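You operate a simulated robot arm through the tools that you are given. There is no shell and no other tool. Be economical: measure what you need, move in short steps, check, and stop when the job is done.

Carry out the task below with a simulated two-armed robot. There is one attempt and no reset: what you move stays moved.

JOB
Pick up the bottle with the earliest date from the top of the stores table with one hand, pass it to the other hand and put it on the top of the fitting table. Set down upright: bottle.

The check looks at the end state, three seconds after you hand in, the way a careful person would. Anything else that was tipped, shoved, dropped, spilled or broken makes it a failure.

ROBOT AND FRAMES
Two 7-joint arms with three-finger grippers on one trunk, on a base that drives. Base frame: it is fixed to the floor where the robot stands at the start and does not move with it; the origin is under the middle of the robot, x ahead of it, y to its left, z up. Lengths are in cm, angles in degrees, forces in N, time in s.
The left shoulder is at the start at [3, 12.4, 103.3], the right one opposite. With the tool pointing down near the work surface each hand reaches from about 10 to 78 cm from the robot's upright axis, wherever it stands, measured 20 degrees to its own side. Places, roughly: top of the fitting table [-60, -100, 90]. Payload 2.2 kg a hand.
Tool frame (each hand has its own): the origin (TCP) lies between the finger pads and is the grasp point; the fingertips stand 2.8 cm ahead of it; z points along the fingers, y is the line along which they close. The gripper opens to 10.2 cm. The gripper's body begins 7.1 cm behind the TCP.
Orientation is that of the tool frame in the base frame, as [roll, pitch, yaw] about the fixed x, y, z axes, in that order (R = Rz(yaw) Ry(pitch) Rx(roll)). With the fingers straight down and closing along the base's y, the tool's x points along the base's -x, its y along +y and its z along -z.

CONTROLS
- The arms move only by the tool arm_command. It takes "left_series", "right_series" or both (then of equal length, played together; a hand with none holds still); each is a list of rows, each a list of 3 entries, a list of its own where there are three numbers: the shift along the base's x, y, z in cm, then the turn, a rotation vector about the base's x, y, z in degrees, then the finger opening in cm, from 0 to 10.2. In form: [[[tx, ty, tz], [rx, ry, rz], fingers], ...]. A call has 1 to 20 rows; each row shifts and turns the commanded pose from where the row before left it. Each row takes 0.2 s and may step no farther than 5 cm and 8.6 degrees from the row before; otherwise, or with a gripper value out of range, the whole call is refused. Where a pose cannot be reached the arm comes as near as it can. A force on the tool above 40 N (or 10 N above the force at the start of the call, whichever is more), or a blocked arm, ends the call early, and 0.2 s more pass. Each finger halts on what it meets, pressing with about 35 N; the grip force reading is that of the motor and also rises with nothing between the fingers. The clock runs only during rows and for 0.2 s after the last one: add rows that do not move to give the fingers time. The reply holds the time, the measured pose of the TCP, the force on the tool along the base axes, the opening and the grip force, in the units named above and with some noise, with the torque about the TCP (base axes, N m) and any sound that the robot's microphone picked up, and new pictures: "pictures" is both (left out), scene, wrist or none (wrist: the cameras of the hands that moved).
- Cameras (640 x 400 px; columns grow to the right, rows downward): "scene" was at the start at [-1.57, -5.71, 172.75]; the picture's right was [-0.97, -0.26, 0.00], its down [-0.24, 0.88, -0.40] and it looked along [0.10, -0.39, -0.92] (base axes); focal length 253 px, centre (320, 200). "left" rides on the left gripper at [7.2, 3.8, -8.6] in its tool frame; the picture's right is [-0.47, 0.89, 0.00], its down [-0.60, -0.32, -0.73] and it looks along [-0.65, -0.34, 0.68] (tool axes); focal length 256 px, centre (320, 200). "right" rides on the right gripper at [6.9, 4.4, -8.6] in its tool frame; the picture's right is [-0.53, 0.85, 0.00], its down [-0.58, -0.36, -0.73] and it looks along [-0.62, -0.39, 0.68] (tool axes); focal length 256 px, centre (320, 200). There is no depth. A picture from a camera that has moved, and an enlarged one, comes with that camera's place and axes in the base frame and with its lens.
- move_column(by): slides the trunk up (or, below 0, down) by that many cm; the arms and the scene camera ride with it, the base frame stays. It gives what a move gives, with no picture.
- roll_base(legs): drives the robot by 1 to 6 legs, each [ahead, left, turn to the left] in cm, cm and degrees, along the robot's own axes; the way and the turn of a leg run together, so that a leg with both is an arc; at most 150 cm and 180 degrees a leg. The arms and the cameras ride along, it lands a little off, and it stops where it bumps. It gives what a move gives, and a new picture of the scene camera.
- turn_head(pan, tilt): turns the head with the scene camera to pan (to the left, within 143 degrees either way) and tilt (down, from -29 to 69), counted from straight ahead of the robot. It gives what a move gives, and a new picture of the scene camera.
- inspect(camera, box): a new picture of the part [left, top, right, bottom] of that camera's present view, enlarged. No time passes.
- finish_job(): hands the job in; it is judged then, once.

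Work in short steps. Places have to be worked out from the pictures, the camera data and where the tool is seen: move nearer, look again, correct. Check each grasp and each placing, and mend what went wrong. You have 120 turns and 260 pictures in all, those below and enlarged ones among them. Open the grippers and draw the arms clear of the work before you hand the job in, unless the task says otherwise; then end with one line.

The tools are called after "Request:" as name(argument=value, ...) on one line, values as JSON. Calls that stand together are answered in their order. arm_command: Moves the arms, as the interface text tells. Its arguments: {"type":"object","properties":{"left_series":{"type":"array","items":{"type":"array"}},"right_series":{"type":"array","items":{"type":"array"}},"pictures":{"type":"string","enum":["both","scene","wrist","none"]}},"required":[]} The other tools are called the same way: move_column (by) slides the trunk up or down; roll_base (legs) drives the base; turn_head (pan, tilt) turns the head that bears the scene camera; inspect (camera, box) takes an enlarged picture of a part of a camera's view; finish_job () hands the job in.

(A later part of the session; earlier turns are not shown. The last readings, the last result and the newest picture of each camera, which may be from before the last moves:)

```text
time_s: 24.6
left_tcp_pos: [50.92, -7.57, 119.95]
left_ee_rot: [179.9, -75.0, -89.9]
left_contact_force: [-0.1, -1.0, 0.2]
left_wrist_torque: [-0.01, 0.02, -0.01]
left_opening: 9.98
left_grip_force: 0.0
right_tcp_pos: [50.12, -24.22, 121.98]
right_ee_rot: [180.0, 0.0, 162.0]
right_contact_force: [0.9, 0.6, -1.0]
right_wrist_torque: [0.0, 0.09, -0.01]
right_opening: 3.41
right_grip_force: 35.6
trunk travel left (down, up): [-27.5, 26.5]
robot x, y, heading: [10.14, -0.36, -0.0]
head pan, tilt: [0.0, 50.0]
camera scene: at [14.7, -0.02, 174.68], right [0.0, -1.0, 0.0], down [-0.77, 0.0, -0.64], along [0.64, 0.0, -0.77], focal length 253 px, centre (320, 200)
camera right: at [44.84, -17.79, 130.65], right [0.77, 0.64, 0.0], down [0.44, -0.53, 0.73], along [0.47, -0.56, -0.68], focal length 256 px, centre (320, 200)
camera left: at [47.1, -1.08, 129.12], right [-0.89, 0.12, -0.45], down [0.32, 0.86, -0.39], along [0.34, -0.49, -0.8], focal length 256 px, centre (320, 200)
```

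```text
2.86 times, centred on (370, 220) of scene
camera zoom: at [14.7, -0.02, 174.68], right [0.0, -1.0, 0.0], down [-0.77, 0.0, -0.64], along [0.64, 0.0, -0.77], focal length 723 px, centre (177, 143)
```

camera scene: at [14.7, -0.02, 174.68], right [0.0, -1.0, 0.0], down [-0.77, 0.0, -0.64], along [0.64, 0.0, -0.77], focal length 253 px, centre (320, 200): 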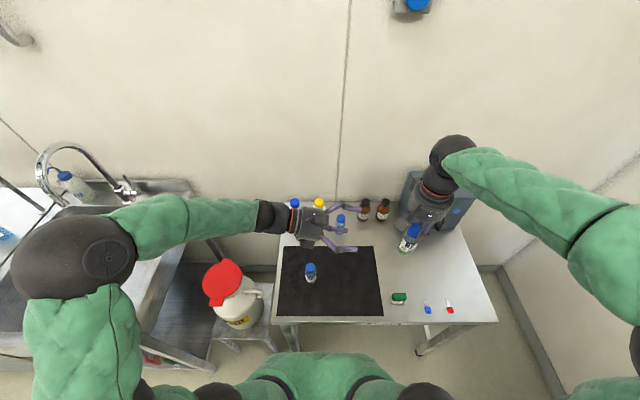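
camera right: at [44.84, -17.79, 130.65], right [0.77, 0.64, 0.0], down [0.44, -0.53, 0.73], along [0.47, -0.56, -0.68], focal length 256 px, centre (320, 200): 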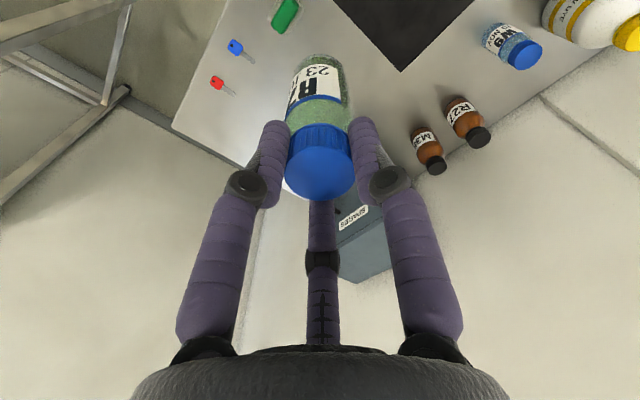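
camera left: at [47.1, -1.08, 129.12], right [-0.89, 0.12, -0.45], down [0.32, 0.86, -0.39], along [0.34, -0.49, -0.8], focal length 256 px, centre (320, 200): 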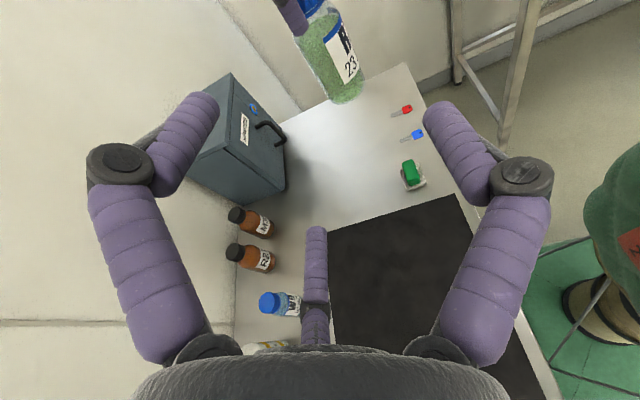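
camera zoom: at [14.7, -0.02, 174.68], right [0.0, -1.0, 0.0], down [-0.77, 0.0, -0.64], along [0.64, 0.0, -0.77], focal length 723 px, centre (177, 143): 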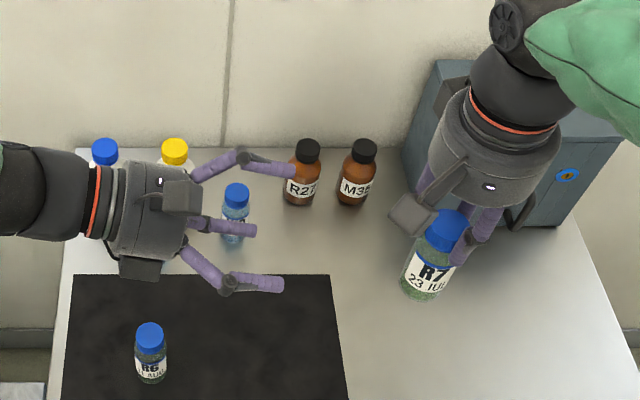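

Geometry agrees (bottle axis ≈(50.1, -24.2), bottom ≈110.9). Advancing the left hand 10 cm along its axis, then checking.

Request:
arm_command(left_series=[[[0, -2.42, -0.65], [0, 0, 0], 10], [[0, -2.42, -0.65], [0, 0, 0], 10], [[0, -2.42, -0.65], [0, 0, 0], 10], [[0, -2.42, -0.65], [0, 0, 0], 10], [[0, 0, 0], [0, 0, 0], 10]], pictures="wrist")

Request:
inspect(camera="scene", box=[310, 170, 460, 280])

Request:
inspect(camera="right", box=[220, 20, 480, 220])

```text
time_s: 25.8
left_tcp_pos: [50.82, -17.19, 117.37]
left_ee_rot: [-179.7, -75.0, -90.3]
left_contact_force: [-0.6, -1.1, 0.3]
left_wrist_torque: [0.0, 0.0, 0.01]
left_opening: 10.01
left_grip_force: 0.0
right_tcp_pos: [50.02, -23.97, 122.14]
right_ee_rot: [-180.0, 0.1, 162.0]
right_contact_force: [-0.5, 0.2, -0.5]
right_wrist_torque: [-0.02, 0.02, 0.01]
right_opening: 3.4
right_grip_force: 35.2
trunk travel left (down, up): [-27.5, 26.5]
robot x, y, heading: [10.16, -0.0, -0.2]
head pan, tilt: [0.0, 50.0]
camera left: at [46.98, -10.76, 126.52], right [-0.88, 0.12, -0.45], down [0.32, 0.86, -0.39], along [0.34, -0.49, -0.8], focal length 256 px, centre (320, 200)
```

left: 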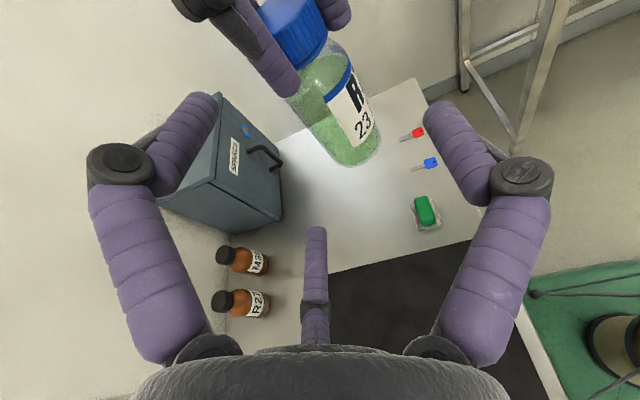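

```text
3.64 times, centred on (385, 225) of scene
camera zoom: at [14.54, 0.07, 174.69], right [0.0, -1.0, 0.0], down [-0.77, 0.0, -0.64], along [0.64, 0.0, -0.77], focal length 920 px, centre (84, 109)
```

zoom: 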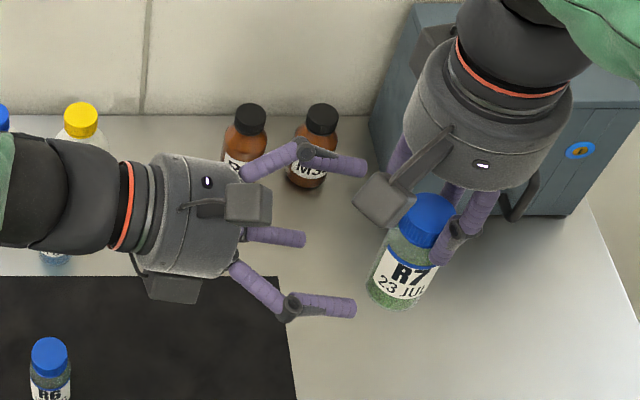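

```text
2.00 times, centred on (350, 120) of right
camera zoom: at [44.75, -17.74, 130.69], right [0.77, 0.64, 0.0], down [0.44, -0.53, 0.73], along [0.47, -0.56, -0.68], focal length 512 px, centre (260, 360)
```

zoom: 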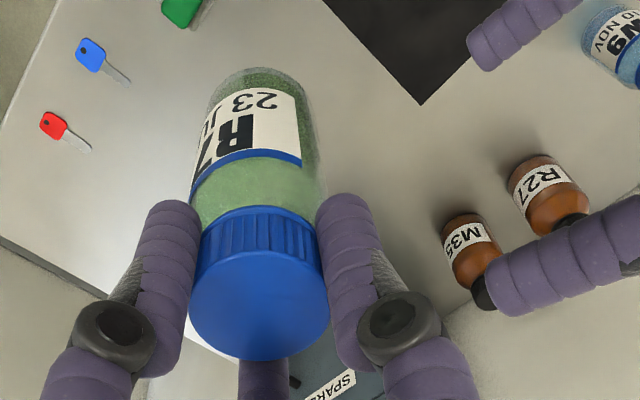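

Alignment looks right; advancing the rest of the way slowly.

Request:
arm_command(left_series=[[[0, -1.4, -0.37], [0, 0, 0], 10], [[0, -1.4, -0.37], [0, 0, 0], 10], [[0, -1.4, -0.37], [0, 0, 0], 10], [[0, -1.4, -0.37], [0, 0, 0], 10], [[0, -1.3, -0.37], [0, 0, 0], 10], [[0, 0, 0], [0, 0, 0], 10]], pictures="wrist")

Request:
inspect(camera="scene", box=[330, 170, 450, 270])

Request:
inspect(camera="right", box=[220, 20, 480, 220])

```text
time_s: 27.2
left_tcp_pos: [50.89, -24.08, 115.46]
left_ee_rot: [-179.9, -75.1, -90.1]
left_contact_force: [0.3, 0.3, 0.0]
left_wrist_torque: [0.01, 0.0, -0.02]
left_opening: 9.98
left_grip_force: 0.1
right_tcp_pos: [50.04, -23.99, 122.13]
right_ee_rot: [179.9, 0.1, 162.0]
right_contact_force: [-0.5, -0.3, -0.6]
right_wrist_torque: [-0.02, -0.01, 0.03]
right_opening: 3.41
right_grip_force: 34.8
trunk travel left (down, up): [-27.5, 26.5]
robot x, y, heading: [10.28, 0.05, 0.1]
head pan, tilt: [0.0, 50.0]
camera left: at [47.03, -17.65, 124.63], right [-0.89, 0.12, -0.45], down [0.32, 0.86, -0.39], along [0.34, -0.49, -0.8], focal length 256 px, centre (320, 200)
```

left: 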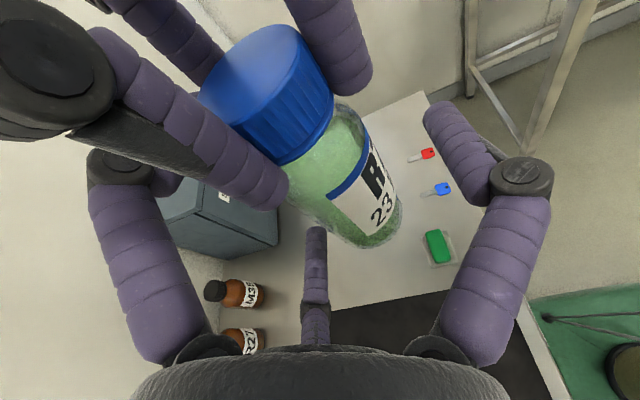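

```text
4.00 times, centred on (390, 220) of scene
camera zoom: at [14.55, 0.05, 174.69], right [0.0, -1.0, 0.0], down [-0.77, 0.0, -0.64], along [0.64, 0.0, -0.77], focal length 1012 px, centre (40, 120)
```

zoom: 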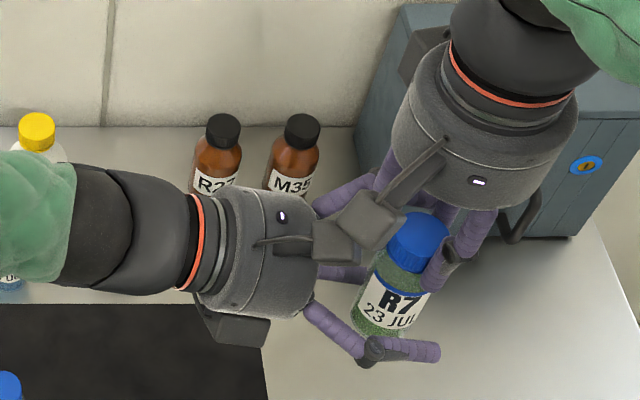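

```text
2.00 times, centred on (350, 120) of right
camera zoom: at [44.76, -17.75, 130.68], right [0.77, 0.64, 0.0], down [0.44, -0.53, 0.73], along [0.47, -0.56, -0.68], focal length 512 px, centre (260, 360)
```

zoom: 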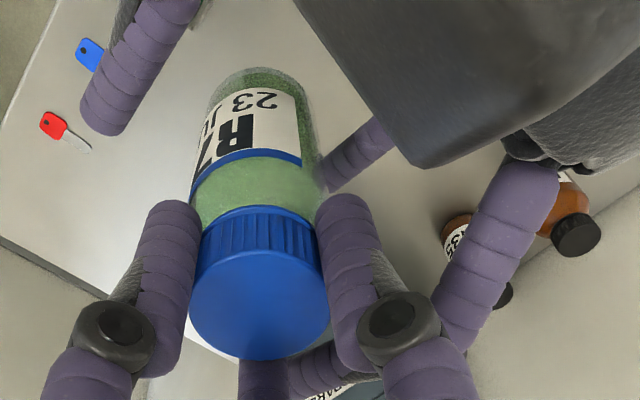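

No contact so far. Close left to 7.5 first and check forces.

Request:
arm_command(left_series=[[[0, 0, 0], [0, 0, 0], 9], [[0, 0, 0], [0, 0, 0], 8.2], [[0, 0, 0], [0, 0, 0], 7.5], [[0, 0, 0], [0, 0, 0], 7.5]], pictures="wrist")

Request:
inspect(camera="right", box=[220, 20, 480, 220])

```text
time_s: 28.2
left_tcp_pos: [50.85, -24.19, 115.36]
left_ee_rot: [-179.8, -74.9, -90.1]
left_contact_force: [-0.1, -0.3, 0.0]
left_wrist_torque: [-0.03, -0.01, -0.01]
left_opening: 7.53
left_grip_force: 0.1
right_tcp_pos: [50.02, -24.13, 122.12]
right_ee_rot: [-180.0, 0.0, 162.0]
right_contact_force: [0.5, 0.1, -1.5]
right_wrist_torque: [0.02, -0.02, 0.04]
right_opening: 3.41
right_grip_force: 35.1
trunk travel left (down, up): [-27.5, 26.5]
robot x, y, heading: [9.84, -0.18, -0.0]
head pan, tilt: [0.0, 50.0]
camera left: at [47.05, -17.66, 124.63], right [-0.89, 0.12, -0.45], down [0.32, 0.86, -0.39], along [0.34, -0.49, -0.8], focal length 256 px, centre (320, 200)
```

left: 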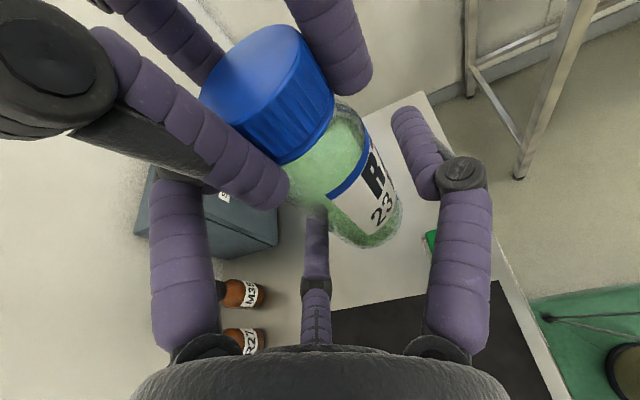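

```text
2.00 times, centred on (350, 120) of right
camera zoom: at [44.77, -17.79, 130.68], right [0.77, 0.64, 0.0], down [0.44, -0.53, 0.73], along [0.47, -0.56, -0.68], focal length 512 px, centre (260, 360)
```

zoom: 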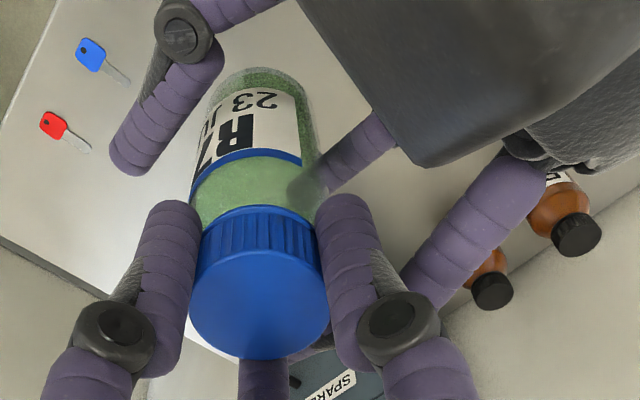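

No contact yet; continue closing gently.

Request:
arm_command(left_series=[[[0, 0, 0], [0, 0, 0], 7], [[0, 0, 0], [0, 0, 0], 6.5], [[0, 0, 0], [0, 0, 0], 6.2], [[0, 0, 0], [0, 0, 0], 6.2]], pictures="wrist")

Request:
inspect(camera="right", box=[220, 20, 480, 220])

```text
time_s: 29.2
left_tcp_pos: [50.83, -24.15, 115.42]
left_ee_rot: [-180.0, -75.0, -90.1]
left_contact_force: [1.1, -0.4, 0.0]
left_wrist_torque: [0.05, -0.05, 0.0]
left_opening: 6.24
left_grip_force: 0.2
right_tcp_pos: [50.04, -24.03, 122.0]
right_ee_rot: [-180.0, 0.0, 162.0]
right_contact_force: [-1.8, 0.1, -0.9]
right_wrist_torque: [0.02, 0.06, 0.04]
right_opening: 3.4
right_grip_force: 34.6
trunk travel left (down, up): [-27.5, 26.5]
robot x, y, heading: [9.98, 0.07, -0.1]
head pan, tilt: [0.0, 50.0]
camera left: at [47.05, -17.66, 124.63], right [-0.89, 0.12, -0.45], down [0.32, 0.86, -0.39], along [0.34, -0.49, -0.8], focal length 256 px, centre (320, 200)
```

left: 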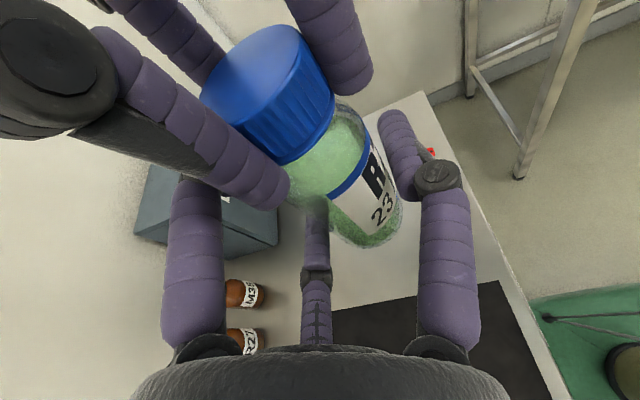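

```text
2.00 times, centred on (350, 120) of right
camera zoom: at [44.76, -17.79, 130.67], right [0.77, 0.64, 0.0], down [0.44, -0.53, 0.73], along [0.47, -0.56, -0.68], focal length 512 px, centre (260, 360)
```

zoom: 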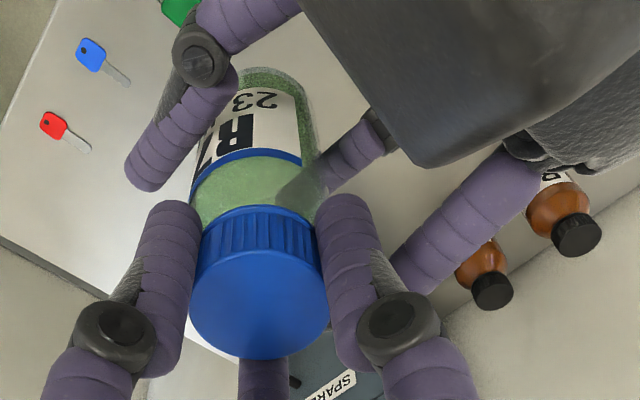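

Contact begins on the pair side; finishing the close while shifting the left 0.3 cm to centre.

Request:
arm_command(left_series=[[[0.15, 0, 0], [0, 0, 0], 5.8], [[0.15, 0, 0], [0, 0, 0], 5.4], [[0, 0, 0], [0, 0, 0], 5], [[0, 0, 0], [0, 0, 0], 5]], pictures="wrist")

Request:
inspect(camera="right", box=[220, 20, 480, 220])

```text
time_s: 30.2
left_tcp_pos: [51.09, -24.15, 115.29]
left_ee_rot: [-179.7, -75.0, -90.4]
left_contact_force: [-16.5, 8.0, 7.9]
left_wrist_torque: [-0.19, -0.59, -0.09]
left_opening: 5.7
left_grip_force: 35.0
right_tcp_pos: [50.07, -24.14, 122.05]
right_ee_rot: [-180.0, 0.2, 162.0]
right_contact_force: [15.4, -8.9, -9.0]
right_wrist_torque: [-0.35, -0.42, 0.08]
right_opening: 3.41
right_grip_force: 34.9
trunk travel left (down, up): [-27.5, 26.5]
robot x, y, heading: [10.16, -0.11, 0.2]
head pan, tilt: [0.0, 50.0]
camera left: at [47.25, -17.69, 124.62], right [-0.88, 0.12, -0.45], down [0.32, 0.86, -0.39], along [0.34, -0.49, -0.8], focal length 256 px, centre (320, 200)
```

left: 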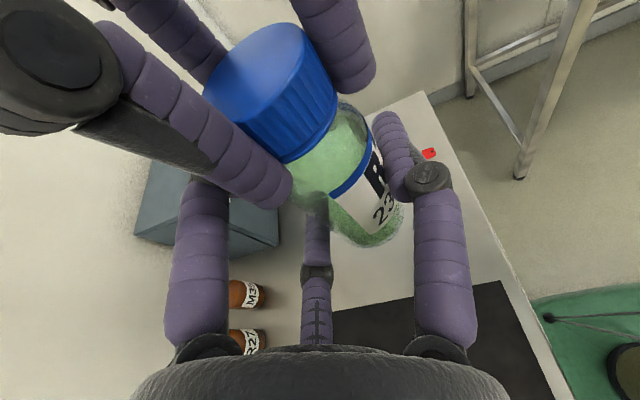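

```text
2.00 times, centred on (350, 120) of right
camera zoom: at [44.82, -17.82, 130.67], right [0.77, 0.64, 0.0], down [0.43, -0.52, 0.73], along [0.47, -0.56, -0.68], focal length 512 px, centre (260, 360)
```

zoom: 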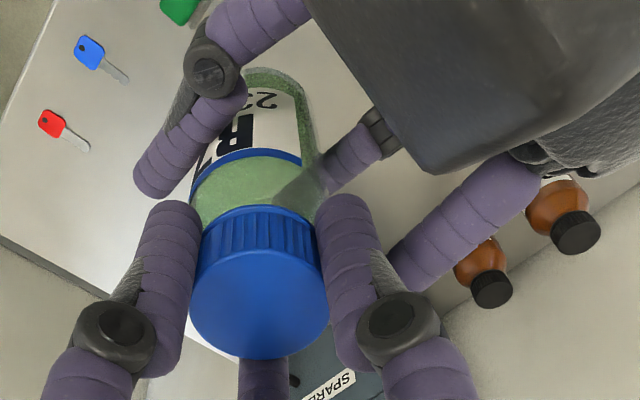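

Both hands grip; internal strain of ~16 N because of my shift. Relieving by moving the left slightly along the force.

Request:
arm_command(left_series=[[[-0.1, 0.05, 0.05], [0, 0, 0], 4], [[-0.1, 0.05, 0.05], [0, 0, 0], 4], [[0, 0, 0], [0, 0, 0], 4]], pictures="none")

```text
time_s: 31.0
left_tcp_pos: [50.91, -24.07, 115.52]
left_ee_rot: [179.9, -74.9, -90.0]
left_contact_force: [-7.7, -6.9, -0.5]
left_wrist_torque: [0.17, -0.49, -0.05]
left_opening: 5.69
left_grip_force: 34.9
right_tcp_pos: [49.98, -23.99, 121.94]
right_ee_rot: [179.8, -0.1, 162.0]
right_contact_force: [7.9, 5.7, -0.6]
right_wrist_torque: [0.2, 0.0, 0.09]
right_opening: 3.38
right_grip_force: 35.4
trunk travel left (down, up): [-27.5, 26.5]
robot x, y, heading: [10.29, -0.38, -0.1]
head pan, tilt: [0.0, 50.0]
```

Left grip is 5.69 cm, as predicted for this one-against-two grip. Small further relief, then the right opens to 4.6 and rises.

Request:
arm_command(left_series=[[[-0.08, -0.05, 0], [0, 0, 0], 4], [[0, 0, 0], [0, 0, 0], 4], [[0, 0, 0], [0, 0, 0], 4], [[0, 0, 0], [0, 0, 0], 4]], right_series=[[[0, 0, 0], [0, 0, 0], 2], [[0, 0, 0], [0, 0, 0], 4], [[0, 0, 0], [0, 0, 0], 4.8], [[0, 0, 0], [0, 0, 0], 4.8]])

```text
time_s: 32.0
left_tcp_pos: [50.86, -24.11, 115.45]
left_ee_rot: [-180.0, -75.0, -90.1]
left_contact_force: [-0.7, 0.7, -0.3]
left_wrist_torque: [0.0, 0.0, -0.02]
left_opening: 5.71
left_grip_force: 35.0
right_tcp_pos: [50.04, -24.04, 122.05]
right_ee_rot: [-180.0, 0.0, 162.0]
right_contact_force: [0.3, -0.1, -0.4]
right_wrist_torque: [0.01, 0.01, -0.02]
right_opening: 4.81
right_grip_force: 0.0
trunk travel left (down, up): [-27.5, 26.5]
robot x, y, heading: [9.88, 0.03, 0.0]
head pan, tilt: [0.0, 50.0]
camera scene: at [14.56, 0.0, 174.69], right [0.0, -1.0, 0.0], down [-0.77, 0.0, -0.64], along [0.64, 0.0, -0.77], focal length 253 px, centre (320, 200)
camera right: at [44.76, -17.79, 130.68], right [0.77, 0.64, 0.0], down [0.44, -0.53, 0.73], along [0.47, -0.56, -0.68], focal length 256 px, centre (320, 200)
camera left: at [47.04, -17.61, 124.67], right [-0.89, 0.12, -0.45], down [0.32, 0.86, -0.39], along [0.34, -0.49, -0.8], focal length 256 px, centre (320, 200)
```

scene: 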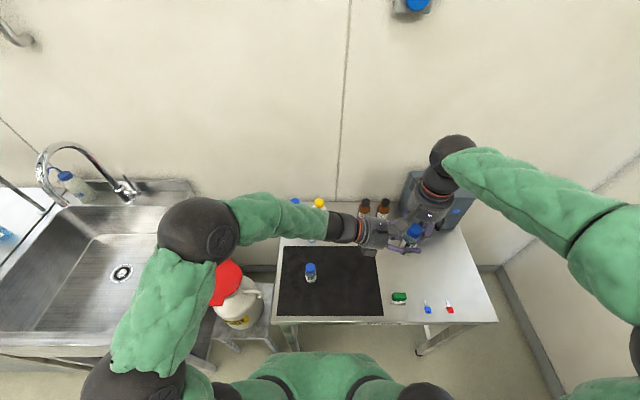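
right: 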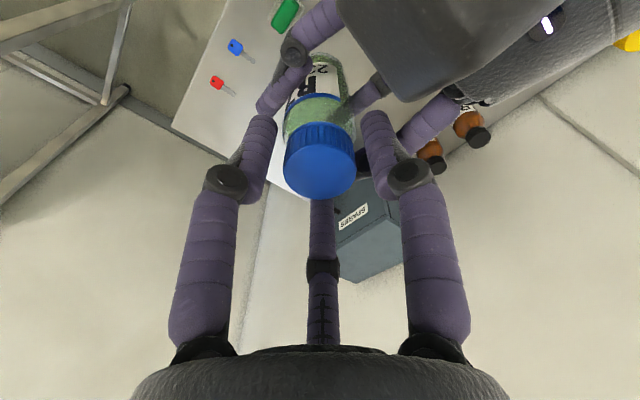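
left: 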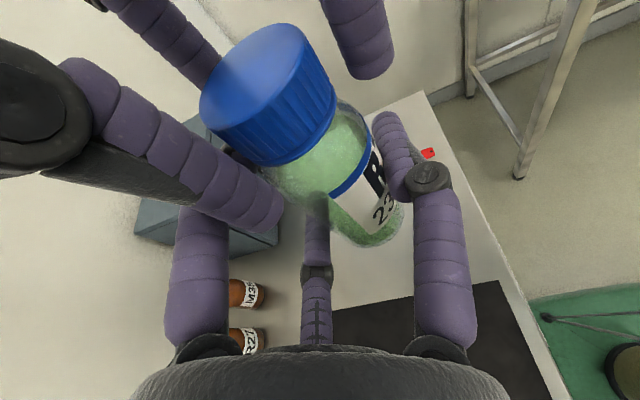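

Left alone holds the bottle. Raising the right straight up and then away.

Request:
arm_command(right_series=[[[0, 0, 1], [0, 0, 0], 4.8], [[0, 0, 2], [0, 0, 0], 4.8], [[0, 0, 3], [0, 0, 0], 4.8], [[0, 0, 3], [0, 0, 0], 4.8], [[-2, -3, 1], [0, 0, 3], 4.8], [[-2, -3, 0], [0, 0, 3], 4.8], [[-2, -3, 0], [0, 0, 3], 4.8], [[-2, -3, 0], [0, 0, 3], 4.8], [[-3, 0, 0], [0, 0, 3], 4.8], [[-3, 0, 0], [0, 0, 3], 4.8], [[0, 0, 0], [0, 0, 0], 4.8]], pictures="none")

Request:
turn_head(pan=-120, tilt=40)

```text
time_s: 34.4
left_tcp_pos: [50.86, -24.16, 115.41]
left_ee_rot: [-180.0, -75.0, -90.0]
left_contact_force: [0.5, -0.6, 0.1]
left_wrist_torque: [0.01, -0.03, -0.01]
left_opening: 5.68
left_grip_force: 35.0
right_tcp_pos: [36.0, -36.03, 132.04]
right_ee_rot: [-180.0, -0.1, -179.9]
right_contact_force: [0.4, -0.6, -1.2]
right_wrist_torque: [-0.02, 0.03, -0.02]
right_opening: 4.81
right_grip_force: 0.1
trunk travel left (down, up): [-27.5, 26.5]
robot x, y, heading: [10.2, 0.44, 0.3]
head pan, tilt: [0.0, 50.0]
```

```text
time_s: 36.4
left_tcp_pos: [50.77, -24.12, 115.51]
left_ee_rot: [-179.9, -74.9, -90.1]
left_contact_force: [-0.6, -1.4, 0.6]
left_wrist_torque: [0.02, 0.0, 0.01]
left_opening: 5.7
left_grip_force: 34.9
right_tcp_pos: [35.96, -36.03, 132.06]
right_ee_rot: [-180.0, 0.0, -179.9]
right_contact_force: [0.2, 0.3, 0.4]
right_wrist_torque: [-0.01, -0.01, 0.0]
right_opening: 4.8
right_grip_force: 0.1
trunk travel left (down, up): [-27.5, 26.5]
robot x, y, heading: [10.09, -0.18, 0.2]
head pan, tilt: [-120.0, 40.0]
camera scene: at [2.61, -7.36, 176.11], right [-0.87, 0.5, 0.0], down [0.32, 0.56, -0.77], along [-0.38, -0.66, -0.64], focal length 253 px, centre (320, 200)
```

scene: 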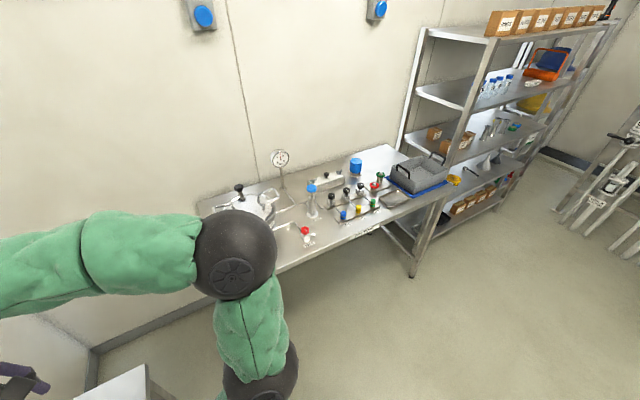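

Enlarging the fitting table to find a free spot.

Request:
inspect(camera="scene", box=[180, 130, 480, 290])

```text
2.13 times, centred on (330, 210) of scene
camera zoom: at [2.61, -7.36, 176.11], right [-0.87, 0.5, 0.0], down [0.32, 0.56, -0.77], along [-0.38, -0.66, -0.64], focal length 540 px, centre (299, 179)
```

zoom: 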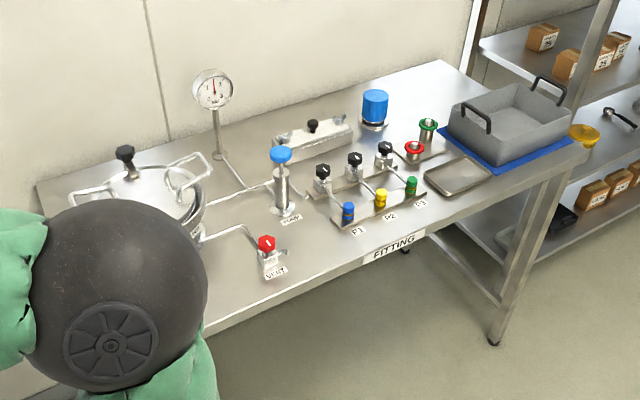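

Front strip of the fitting table (edge y≈-67, z≈90) is free around (-40, -73), between the VENT valve and the P1 label. I'll check the floor behind the robot before reversing.

Request:
turn_head(pan=-143, tilt=50)

Request:
turn_head(pan=143, tilt=45)

```text
time_s: 37.3
left_tcp_pos: [50.9, -23.94, 115.43]
left_ee_rot: [-179.8, -75.0, -90.1]
left_contact_force: [0.1, 1.3, 0.2]
left_wrist_torque: [-0.03, -0.02, -0.03]
left_opening: 5.7
left_grip_force: 34.7
right_tcp_pos: [35.97, -36.07, 132.16]
right_ee_rot: [180.0, 0.0, 180.0]
right_contact_force: [0.8, 0.2, 0.3]
right_wrist_torque: [-0.01, -0.02, -0.01]
right_opening: 4.8
right_grip_force: 0.1
trunk travel left (down, up): [-27.5, 26.5]
robot x, y, heading: [10.22, 0.0, 0.1]
head pan, tilt: [-143.0, 50.0]
camera scene: at [0.71, -4.64, 174.7], right [-0.6, 0.8, 0.0], down [0.61, 0.46, -0.64], along [-0.51, -0.39, -0.77], focal length 253 px, centre (320, 200)
```

scene: 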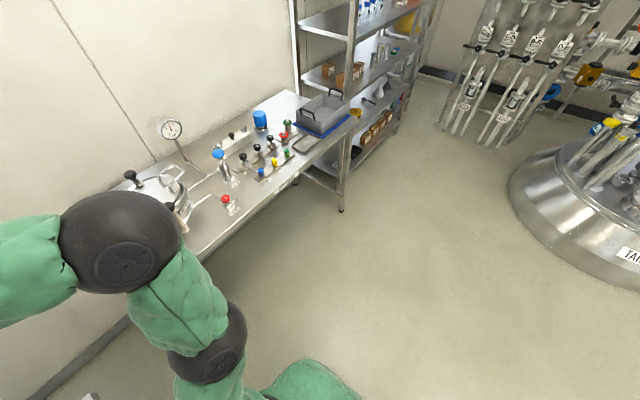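

```text
time_s: 41.2
left_tcp_pos: [50.82, -24.0, 115.48]
left_ee_rot: [-179.9, -75.0, -90.1]
left_contact_force: [-0.2, -0.1, -0.1]
left_wrist_torque: [0.0, -0.03, 0.02]
left_opening: 5.65
left_grip_force: 35.1
right_tcp_pos: [36.0, -36.06, 132.05]
right_ee_rot: [-179.9, 0.0, 180.0]
right_contact_force: [0.2, 1.2, -0.2]
right_wrist_torque: [0.0, 0.0, -0.02]
right_opening: 4.79
right_grip_force: 0.1
trunk travel left (down, up): [-27.5, 26.5]
robot x, y, heading: [9.66, -0.09, 0.1]
head pan, tilt: [143.0, 45.0]
camera scene: at [0.37, 4.9, 175.38], right [0.6, 0.8, 0.0], down [0.56, -0.43, -0.71], along [-0.56, 0.43, -0.71], focal length 253 px, centre (320, 200)
```

scene: 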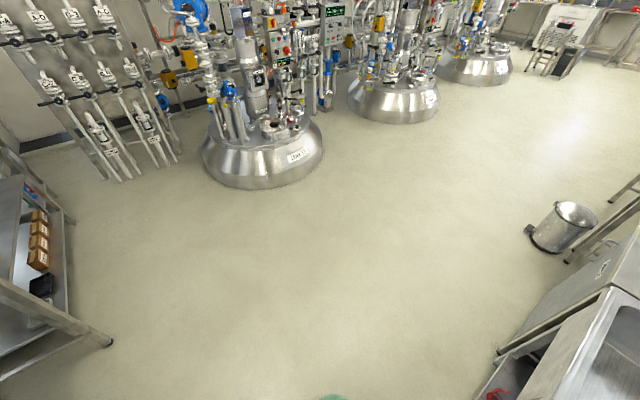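

Plenty of free floor behind. I reverse 50 cm away from the stores table.

Request:
roll_base(legs=[[-50, 0, 0]])

Request:
turn_head(pan=-20, tilt=50)

```text
time_s: 44.2
left_tcp_pos: [0.72, -24.13, 115.55]
left_ee_rot: [-179.8, -75.0, -90.2]
left_contact_force: [-0.4, -0.6, -0.4]
left_wrist_torque: [0.02, 0.03, 0.02]
left_opening: 5.69
left_grip_force: 35.2
right_tcp_pos: [-14.05, -36.1, 132.2]
right_ee_rot: [180.0, 0.0, -179.9]
right_contact_force: [0.2, -0.1, 0.4]
right_wrist_torque: [0.01, -0.01, -0.01]
right_opening: 4.81
right_grip_force: 0.1
trunk travel left (down, up): [-27.5, 26.5]
robot x, y, heading: [-39.86, 0.35, 0.0]
head pan, tilt: [143.0, 45.0]
camera scene: at [-49.81, 4.86, 175.38], right [0.6, 0.8, 0.0], down [0.57, -0.42, -0.71], along [-0.56, 0.42, -0.71], focal length 253 px, centre (320, 200)
```

scene: 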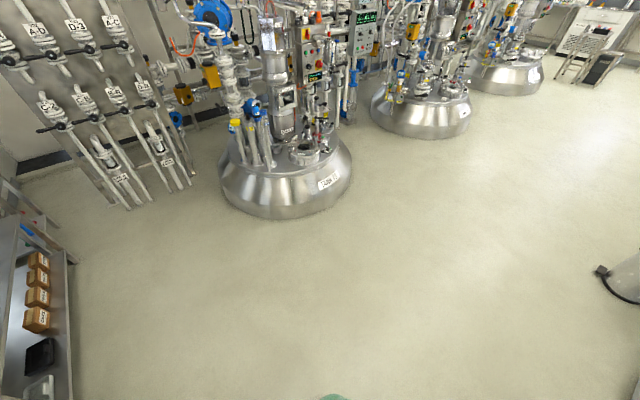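

```text
time_s: 46.7
left_tcp_pos: [0.82, -23.98, 115.53]
left_ee_rot: [-180.0, -75.0, -89.9]
left_contact_force: [-0.1, 0.2, 0.1]
left_wrist_torque: [-0.01, -0.04, 0.02]
left_opening: 5.67
left_grip_force: 35.5
right_tcp_pos: [-14.04, -35.94, 132.19]
right_ee_rot: [180.0, 0.0, -179.9]
right_contact_force: [0.6, 0.3, 0.4]
right_wrist_torque: [-0.01, -0.03, 0.01]
right_opening: 4.8
right_grip_force: 0.0
trunk travel left (down, up): [-27.5, 26.5]
robot x, y, heading: [-39.88, 0.01, 0.1]
head pan, tilt: [-20.0, 50.0]
camera scene: at [-35.97, -2.65, 174.69], right [-0.34, -0.94, 0.0], down [-0.72, 0.26, -0.64], along [0.6, -0.22, -0.77], focal length 253 px, centre (320, 200)
```

scene: 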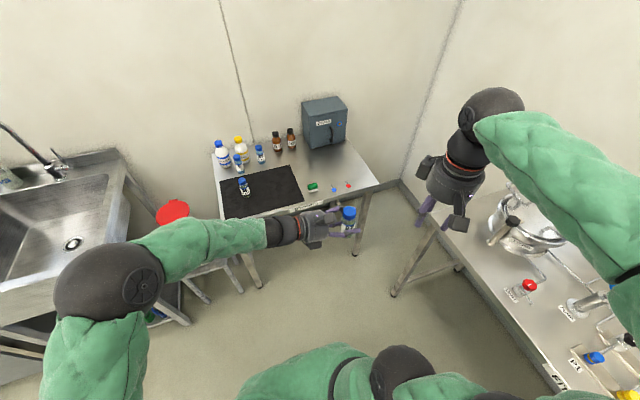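

Stores table left undisturbed. Now rotate the left hand +60° about vertical while moving it in front of the robot.

Request:
arm_command(left_series=[[[1.1, 2, 0], [0, 0, 7.5], 4], [[1.1, 2, 0], [0, 0, 7.5], 4], [[1.1, 2, 0], [0, 0, 7.5], 4], [[1.1, 2, 0], [0, 0, 7.5], 4], [[1.1, 2, 0], [0, 0, 7.5], 4], [[1.1, 2, 0], [0, 0, 7.5], 4], [[1.1, 2, 0], [0, 0, 7.5], 4], [[1.1, 2, 0], [0, 0, 7.5], 4], [[0, 0, 0], [0, 0, 0], 4]])

```text
time_s: 48.7
left_tcp_pos: [10.62, -5.84, 115.27]
left_ee_rot: [179.2, -75.1, -33.8]
left_contact_force: [-0.1, -0.7, -1.0]
left_wrist_torque: [0.04, -0.03, 0.02]
left_opening: 5.67
left_grip_force: 35.1
left hand out of reach, approached as far as the arm can: row 7, 8
right_tcp_pos: [-14.08, -36.14, 132.13]
right_ee_rot: [-179.9, 0.0, -179.8]
right_contact_force: [-0.1, 0.8, 0.6]
right_wrist_torque: [-0.01, 0.01, 0.03]
right_opening: 4.8
right_grip_force: 0.1
trunk travel left (down, up): [-27.5, 26.5]
robot x, y, heading: [-40.27, 0.03, 0.1]
head pan, tilt: [-20.0, 50.0]
camera scene: at [-36.01, -2.66, 174.69], right [-0.34, -0.94, 0.0], down [-0.72, 0.26, -0.64], along [0.6, -0.22, -0.77], focal length 253 px, centre (320, 200)
camera left: at [3.2, -5.18, 124.48], right [-0.6, -0.66, -0.45], down [-0.53, 0.75, -0.4], along [0.6, 0.0, -0.8], focal length 256 px, centre (320, 200)
```

scene: 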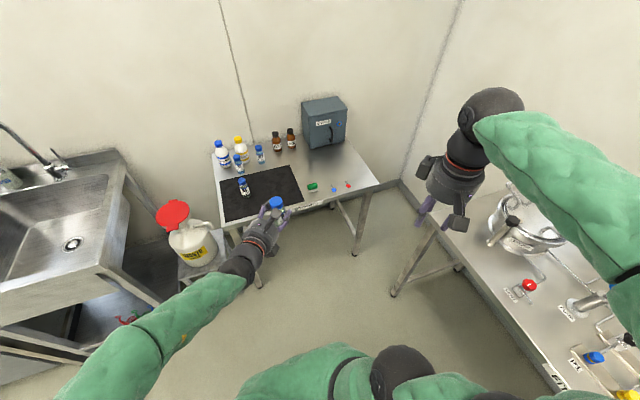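
left: 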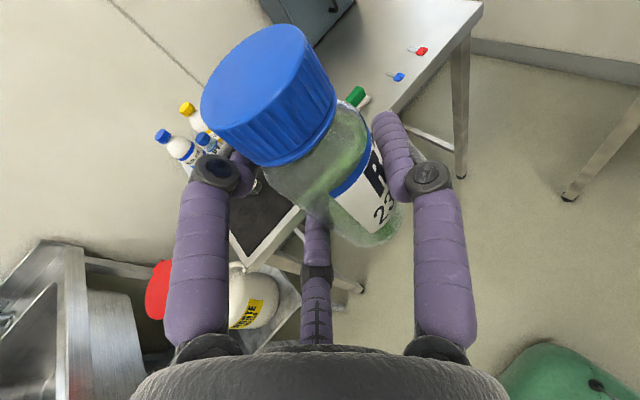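

The wrist limit is near +56°; I back off to 45° and plan the robot at heading -45° so the left hand points square to the fitting table.

Request:
arm_command(left_series=[[[0, -1, 0], [0, 0, -5], 4], [[0, -1, 0], [0, 0, -5], 4], [[0, -2, 0], [0, 0, -5], 4], [[0, 0, 0], [0, 0, 0], 4]], pictures="none")

Request:
roll_base(legs=[[0, 0, -45]])

```text
time_s: 49.7
left_tcp_pos: [10.65, -9.74, 115.33]
left_ee_rot: [179.4, -75.1, -48.9]
left_contact_force: [0.5, 0.4, -0.6]
left_wrist_torque: [0.03, 0.01, -0.01]
left_opening: 5.69
left_grip_force: 34.7
right_tcp_pos: [-14.05, -35.99, 132.14]
right_ee_rot: [-179.9, 0.0, -179.8]
right_contact_force: [0.4, -0.7, 0.6]
right_wrist_torque: [-0.01, -0.04, 0.0]
right_opening: 4.8
right_grip_force: 0.1
trunk travel left (down, up): [-27.5, 26.5]
robot x, y, heading: [-40.08, 0.21, 0.1]
head pan, tilt: [-20.0, 50.0]
```

```text
time_s: 52.1
left_tcp_pos: [-11.25, -42.99, 115.38]
left_ee_rot: [179.2, -75.1, -94.0]
left_contact_force: [0.9, -0.5, -1.2]
left_wrist_torque: [0.0, -0.04, 0.01]
left_opening: 5.69
left_grip_force: 34.9
right_tcp_pos: [-47.16, -44.01, 132.15]
right_ee_rot: [180.0, 0.0, 134.9]
right_contact_force: [-1.0, 0.0, -0.4]
right_wrist_torque: [-0.03, 0.0, 0.02]
right_opening: 4.78
right_grip_force: 0.1
trunk travel left (down, up): [-27.5, 26.5]
robot x, y, heading: [-40.24, -0.11, -44.8]
head pan, tilt: [-20.0, 50.0]
camera scene: at [-39.12, -4.89, 174.69], right [-0.91, -0.42, 0.0], down [-0.32, 0.69, -0.64], along [0.27, -0.58, -0.77], focal length 253 px, centre (320, 200)
```

scene: 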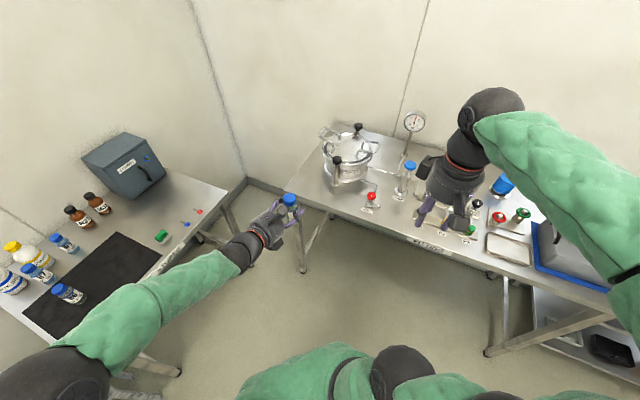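

Good view. Driving sideways/back so the bottle sits about 20 cm in front of the free spot.

Request:
roll_base(legs=[[-14, -24.6, 0]])

Request:
turn_head(pan=-15, tilt=55)

```text
time_s: 54.1
left_tcp_pos: [-38.51, -50.48, 115.41]
left_ee_rot: [179.3, -75.0, -94.1]
left_contact_force: [-0.3, -0.1, -0.6]
left_wrist_torque: [-0.01, -0.01, 0.03]
left_opening: 5.7
left_grip_force: 34.9
right_tcp_pos: [-74.57, -51.76, 132.09]
right_ee_rot: [179.9, 0.0, 135.0]
right_contact_force: [-0.4, 0.2, 0.3]
right_wrist_torque: [-0.02, -0.03, -0.01]
right_opening: 4.8
right_grip_force: 0.1
trunk travel left (down, up): [-27.5, 26.5]
robot x, y, heading: [-67.33, -7.38, -45.2]
head pan, tilt: [-20.0, 50.0]
camera scene: at [-66.56, -12.56, 174.69], right [-0.91, -0.42, 0.0], down [-0.32, 0.69, -0.64], along [0.27, -0.58, -0.77], focal length 253 px, centre (320, 200)
```

scene: 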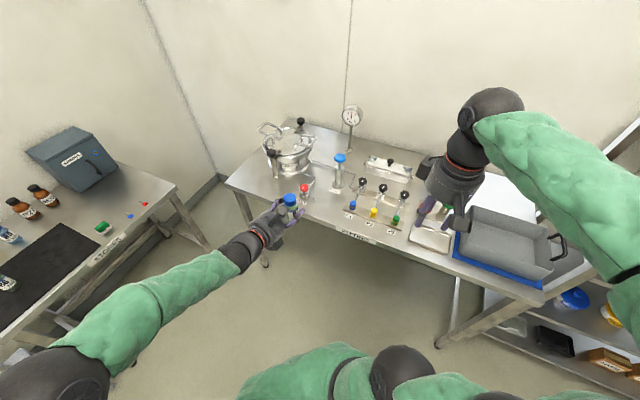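

```text
time_s: 54.8
left_tcp_pos: [-38.39, -50.5, 115.39]
left_ee_rot: [179.4, -75.1, -93.8]
left_contact_force: [-0.2, -0.3, -0.7]
left_wrist_torque: [0.01, -0.02, 0.01]
left_opening: 5.7
left_grip_force: 34.6
right_tcp_pos: [-74.5, -51.62, 132.09]
right_ee_rot: [180.0, 0.0, 135.0]
right_contact_force: [-0.9, -0.3, 0.1]
right_wrist_torque: [-0.02, 0.0, -0.05]
right_opening: 4.8
right_grip_force: 0.0
trunk travel left (down, up): [-27.5, 26.5]
robot x, y, heading: [-67.07, -7.26, -45.2]
head pan, tilt: [-15.0, 55.0]
camera scene: at [-66.05, -11.78, 174.04], right [-0.87, -0.5, 0.0], down [-0.41, 0.71, -0.57], along [0.29, -0.5, -0.82], focal length 253 px, centre (320, 200)
```

scene: 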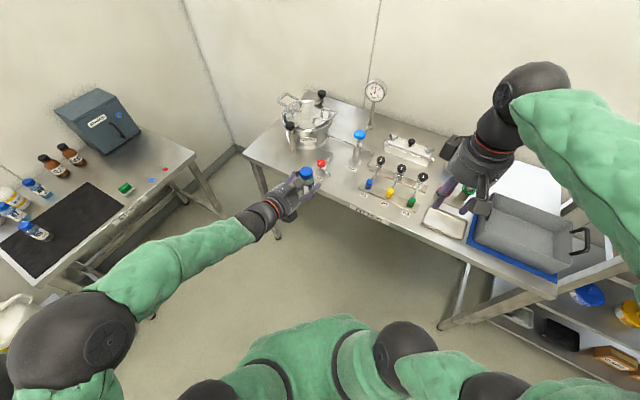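

Zooming the target strip to measure items and edge.

Request:
inspect(camera="scene", box=[270, 110, 430, 250])

Request:
inspect(camera="left", box=[0, 0, 640, 400])

```text
2.86 times, centred on (350, 180) of scene
camera zoom: at [-66.05, -11.78, 174.04], right [-0.87, -0.5, 0.0], down [-0.41, 0.71, -0.57], along [0.29, -0.5, -0.82], focal length 723 px, centre (234, 257)
```

zoom: 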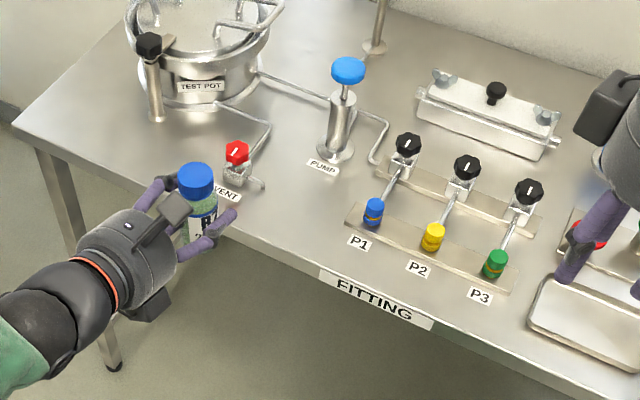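

```text
1.00 times, centred on (320, 200) of left (not enlarged: the box is as wide or as high as the picture)
camera zoom: at [-41.66, -43.75, 124.53], right [-0.87, 0.19, -0.45], down [0.38, 0.83, -0.4], along [0.3, -0.52, -0.8], focal length 256 px, centre (320, 200)
```

zoom: 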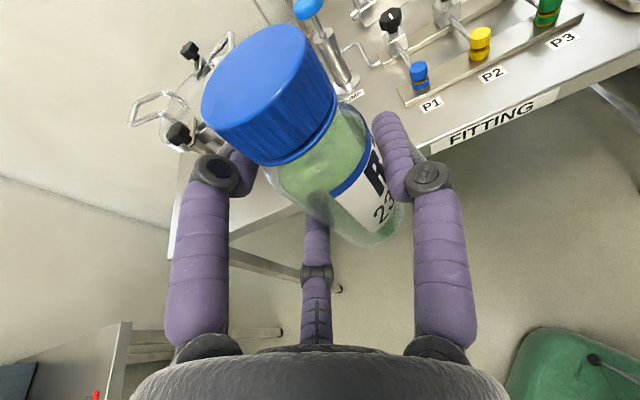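

Free spot centre ≈(-41.5, -73), 5 cm in from the edge (y≈-67.6) with ≥5 cm to neighbours. Driving 12 cm straight toward the table.

Request:
roll_base(legs=[[8.5, -8.5, 0]])

```text
time_s: 56.0
left_tcp_pos: [-38.28, -62.52, 115.23]
left_ee_rot: [179.2, -75.0, -93.7]
left_contact_force: [0.3, -0.6, -0.8]
left_wrist_torque: [0.01, 0.02, 0.04]
left_opening: 5.67
left_grip_force: 34.9
right_tcp_pos: [-74.34, -63.73, 132.01]
right_ee_rot: [179.9, -0.1, 135.0]
right_contact_force: [0.1, 0.1, -1.0]
right_wrist_torque: [0.06, 0.03, 0.01]
right_opening: 4.82
right_grip_force: 0.2
trunk travel left (down, up): [-27.5, 26.5]
robot x, y, heading: [-67.27, -19.1, -45.0]
head pan, tilt: [-15.0, 55.0]
camera scene: at [-65.95, -23.9, 174.04], right [-0.87, -0.5, 0.0], down [-0.41, 0.71, -0.57], along [0.29, -0.5, -0.82], focal length 253 px, centre (320, 200)
```

scene: 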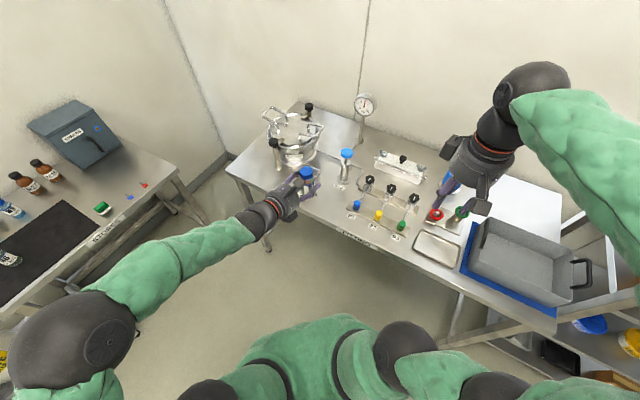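

Moving the bottle over the spot, down to about 8 cm above the table.

Request:
arm_command(left_series=[[[-0.5, -2.1, -1], [0, 0, 0], 4], [[-0.5, -2.1, -2], [0, 0, 0], 4], [[-0.5, -2.1, -3], [0, 0, 0], 4], [[-0.5, -2.1, -3], [0, 0, 0], 4], [[-0.5, -2.1, -3], [0, 0, 0], 4], [[0, 0, 0], [0, 0, 0], 4]])

Request:
inspect(camera="scene", box=[250, 130, 410, 270])

```text
time_s: 57.4
left_tcp_pos: [-40.98, -72.95, 103.42]
left_ee_rot: [179.4, -75.1, -94.0]
left_contact_force: [0.0, -0.4, -0.9]
left_wrist_torque: [0.04, -0.03, 0.0]
left_opening: 5.71
left_grip_force: 34.7
right_tcp_pos: [-74.39, -63.55, 132.15]
right_ee_rot: [179.9, 0.1, 135.0]
right_contact_force: [0.4, -0.3, 0.1]
right_wrist_torque: [-0.05, -0.01, 0.03]
right_opening: 4.81
right_grip_force: 0.1
trunk travel left (down, up): [-27.5, 26.5]
robot x, y, heading: [-67.02, -19.49, -45.0]
head pan, tilt: [-15.0, 55.0]
camera scene: at [-65.96, -23.63, 174.05], right [-0.87, -0.5, 0.0], down [-0.41, 0.71, -0.57], along [0.29, -0.5, -0.82], focal length 253 px, centre (320, 200)
camera left: at [-44.07, -66.15, 112.51], right [-0.87, 0.19, -0.45], down [0.38, 0.83, -0.4], along [0.3, -0.52, -0.8], focal length 256 px, centre (320, 200)
```

scene: 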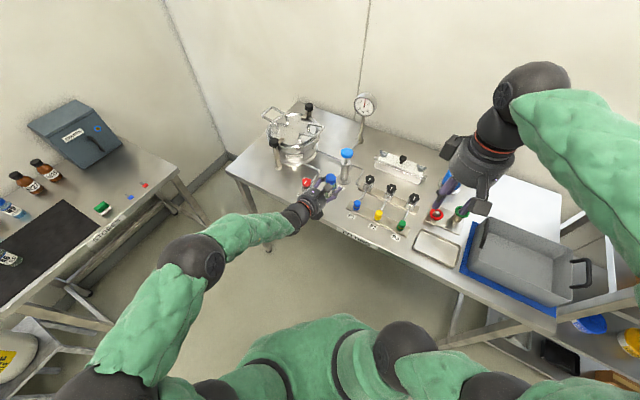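
left: 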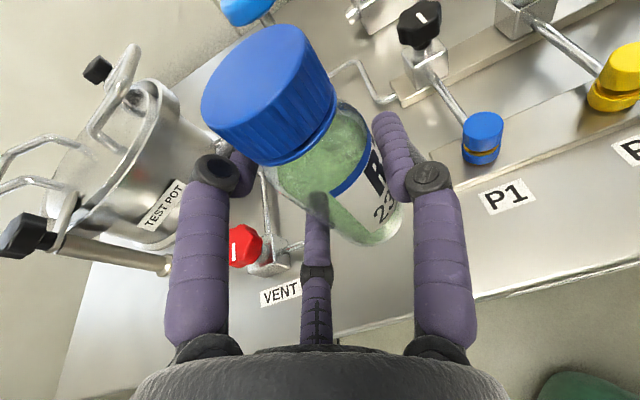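

```text
2.86 times, centred on (330, 200) of scene
camera zoom: at [-65.96, -23.63, 174.05], right [-0.87, -0.5, 0.0], down [-0.41, 0.71, -0.57], along [0.29, -0.5, -0.82], focal length 723 px, centre (291, 200)
```

zoom: 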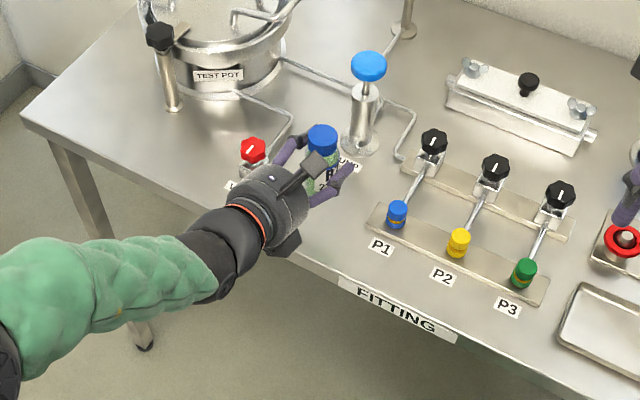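

Clearances look good (block under the wrist will be in front of the table edge). Lowering to ~1 cm above the table.

Request:
arm_command(left_series=[[[0, -0.1, -2], [0, 0, 0], 4], [[0, 0, -2], [0, 0, 0], 4], [[0, 0, -2], [0, 0, 0], 4], [[0, 0, -1], [0, 0, 0], 4], [[0, 0, -0.7], [0, 0, 0], 4], [[0, 0, 0], [0, 0, 0], 4]], pictures="wrist")

Request:
inspect(camera="scene", box=[270, 140, 390, 240])

Request:
inspect(camera="left", box=[270, 160, 450, 290])

```text
time_s: 58.8
left_tcp_pos: [-40.71, -73.07, 95.61]
left_ee_rot: [179.2, -75.0, -94.0]
left_contact_force: [0.1, -0.4, -1.7]
left_wrist_torque: [-0.03, 0.02, 0.02]
left_opening: 5.67
left_grip_force: 35.3
right_tcp_pos: [-74.28, -63.5, 132.13]
right_ee_rot: [-180.0, 0.0, 135.0]
right_contact_force: [0.3, 0.3, 0.0]
right_wrist_torque: [-0.02, 0.0, 0.0]
right_opening: 4.81
right_grip_force: 0.1
trunk travel left (down, up): [-27.5, 26.5]
robot x, y, heading: [-67.3, -19.56, -44.8]
head pan, tilt: [-15.0, 55.0]
camera left: at [-44.0, -66.31, 104.83], right [-0.87, 0.19, -0.45], down [0.38, 0.83, -0.4], along [0.3, -0.52, -0.8], focal length 256 px, centre (320, 200)
```

left: 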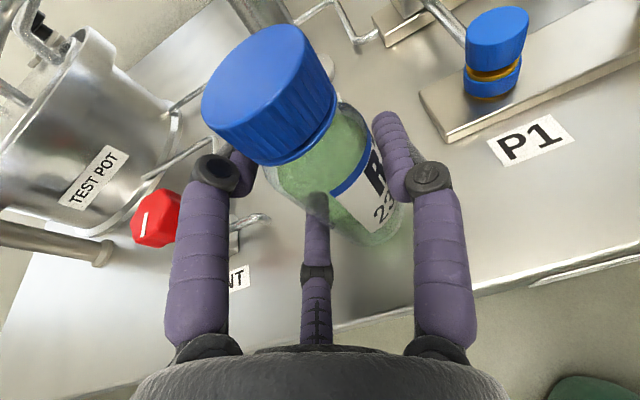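

```text
4.00 times, centred on (330, 190) of scene
camera zoom: at [-65.96, -23.71, 174.04], right [-0.87, -0.5, 0.0], down [-0.41, 0.71, -0.57], along [0.29, -0.5, -0.82], focal length 1012 px, centre (280, 240)
```

zoom: 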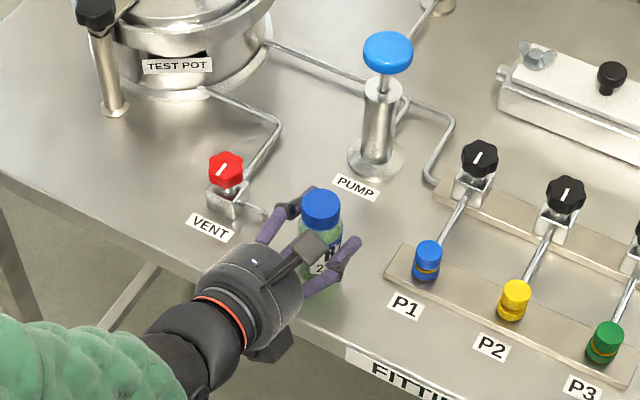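

```text
3.08 times, centred on (360, 225) of left
camera zoom: at [-44.0, -66.31, 104.83], right [-0.87, 0.19, -0.45], down [0.38, 0.83, -0.4], along [0.3, -0.52, -0.8], focal length 788 px, centre (197, 123)
```

zoom: 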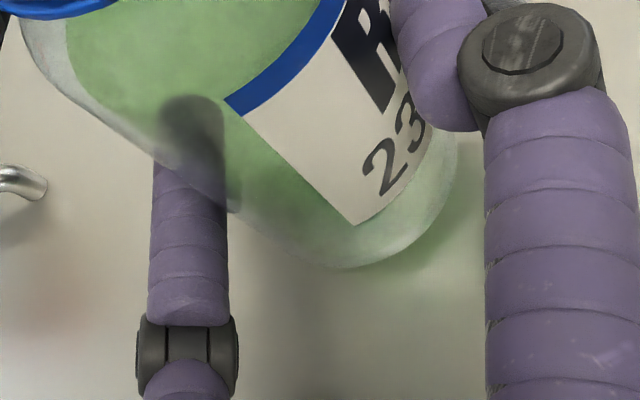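

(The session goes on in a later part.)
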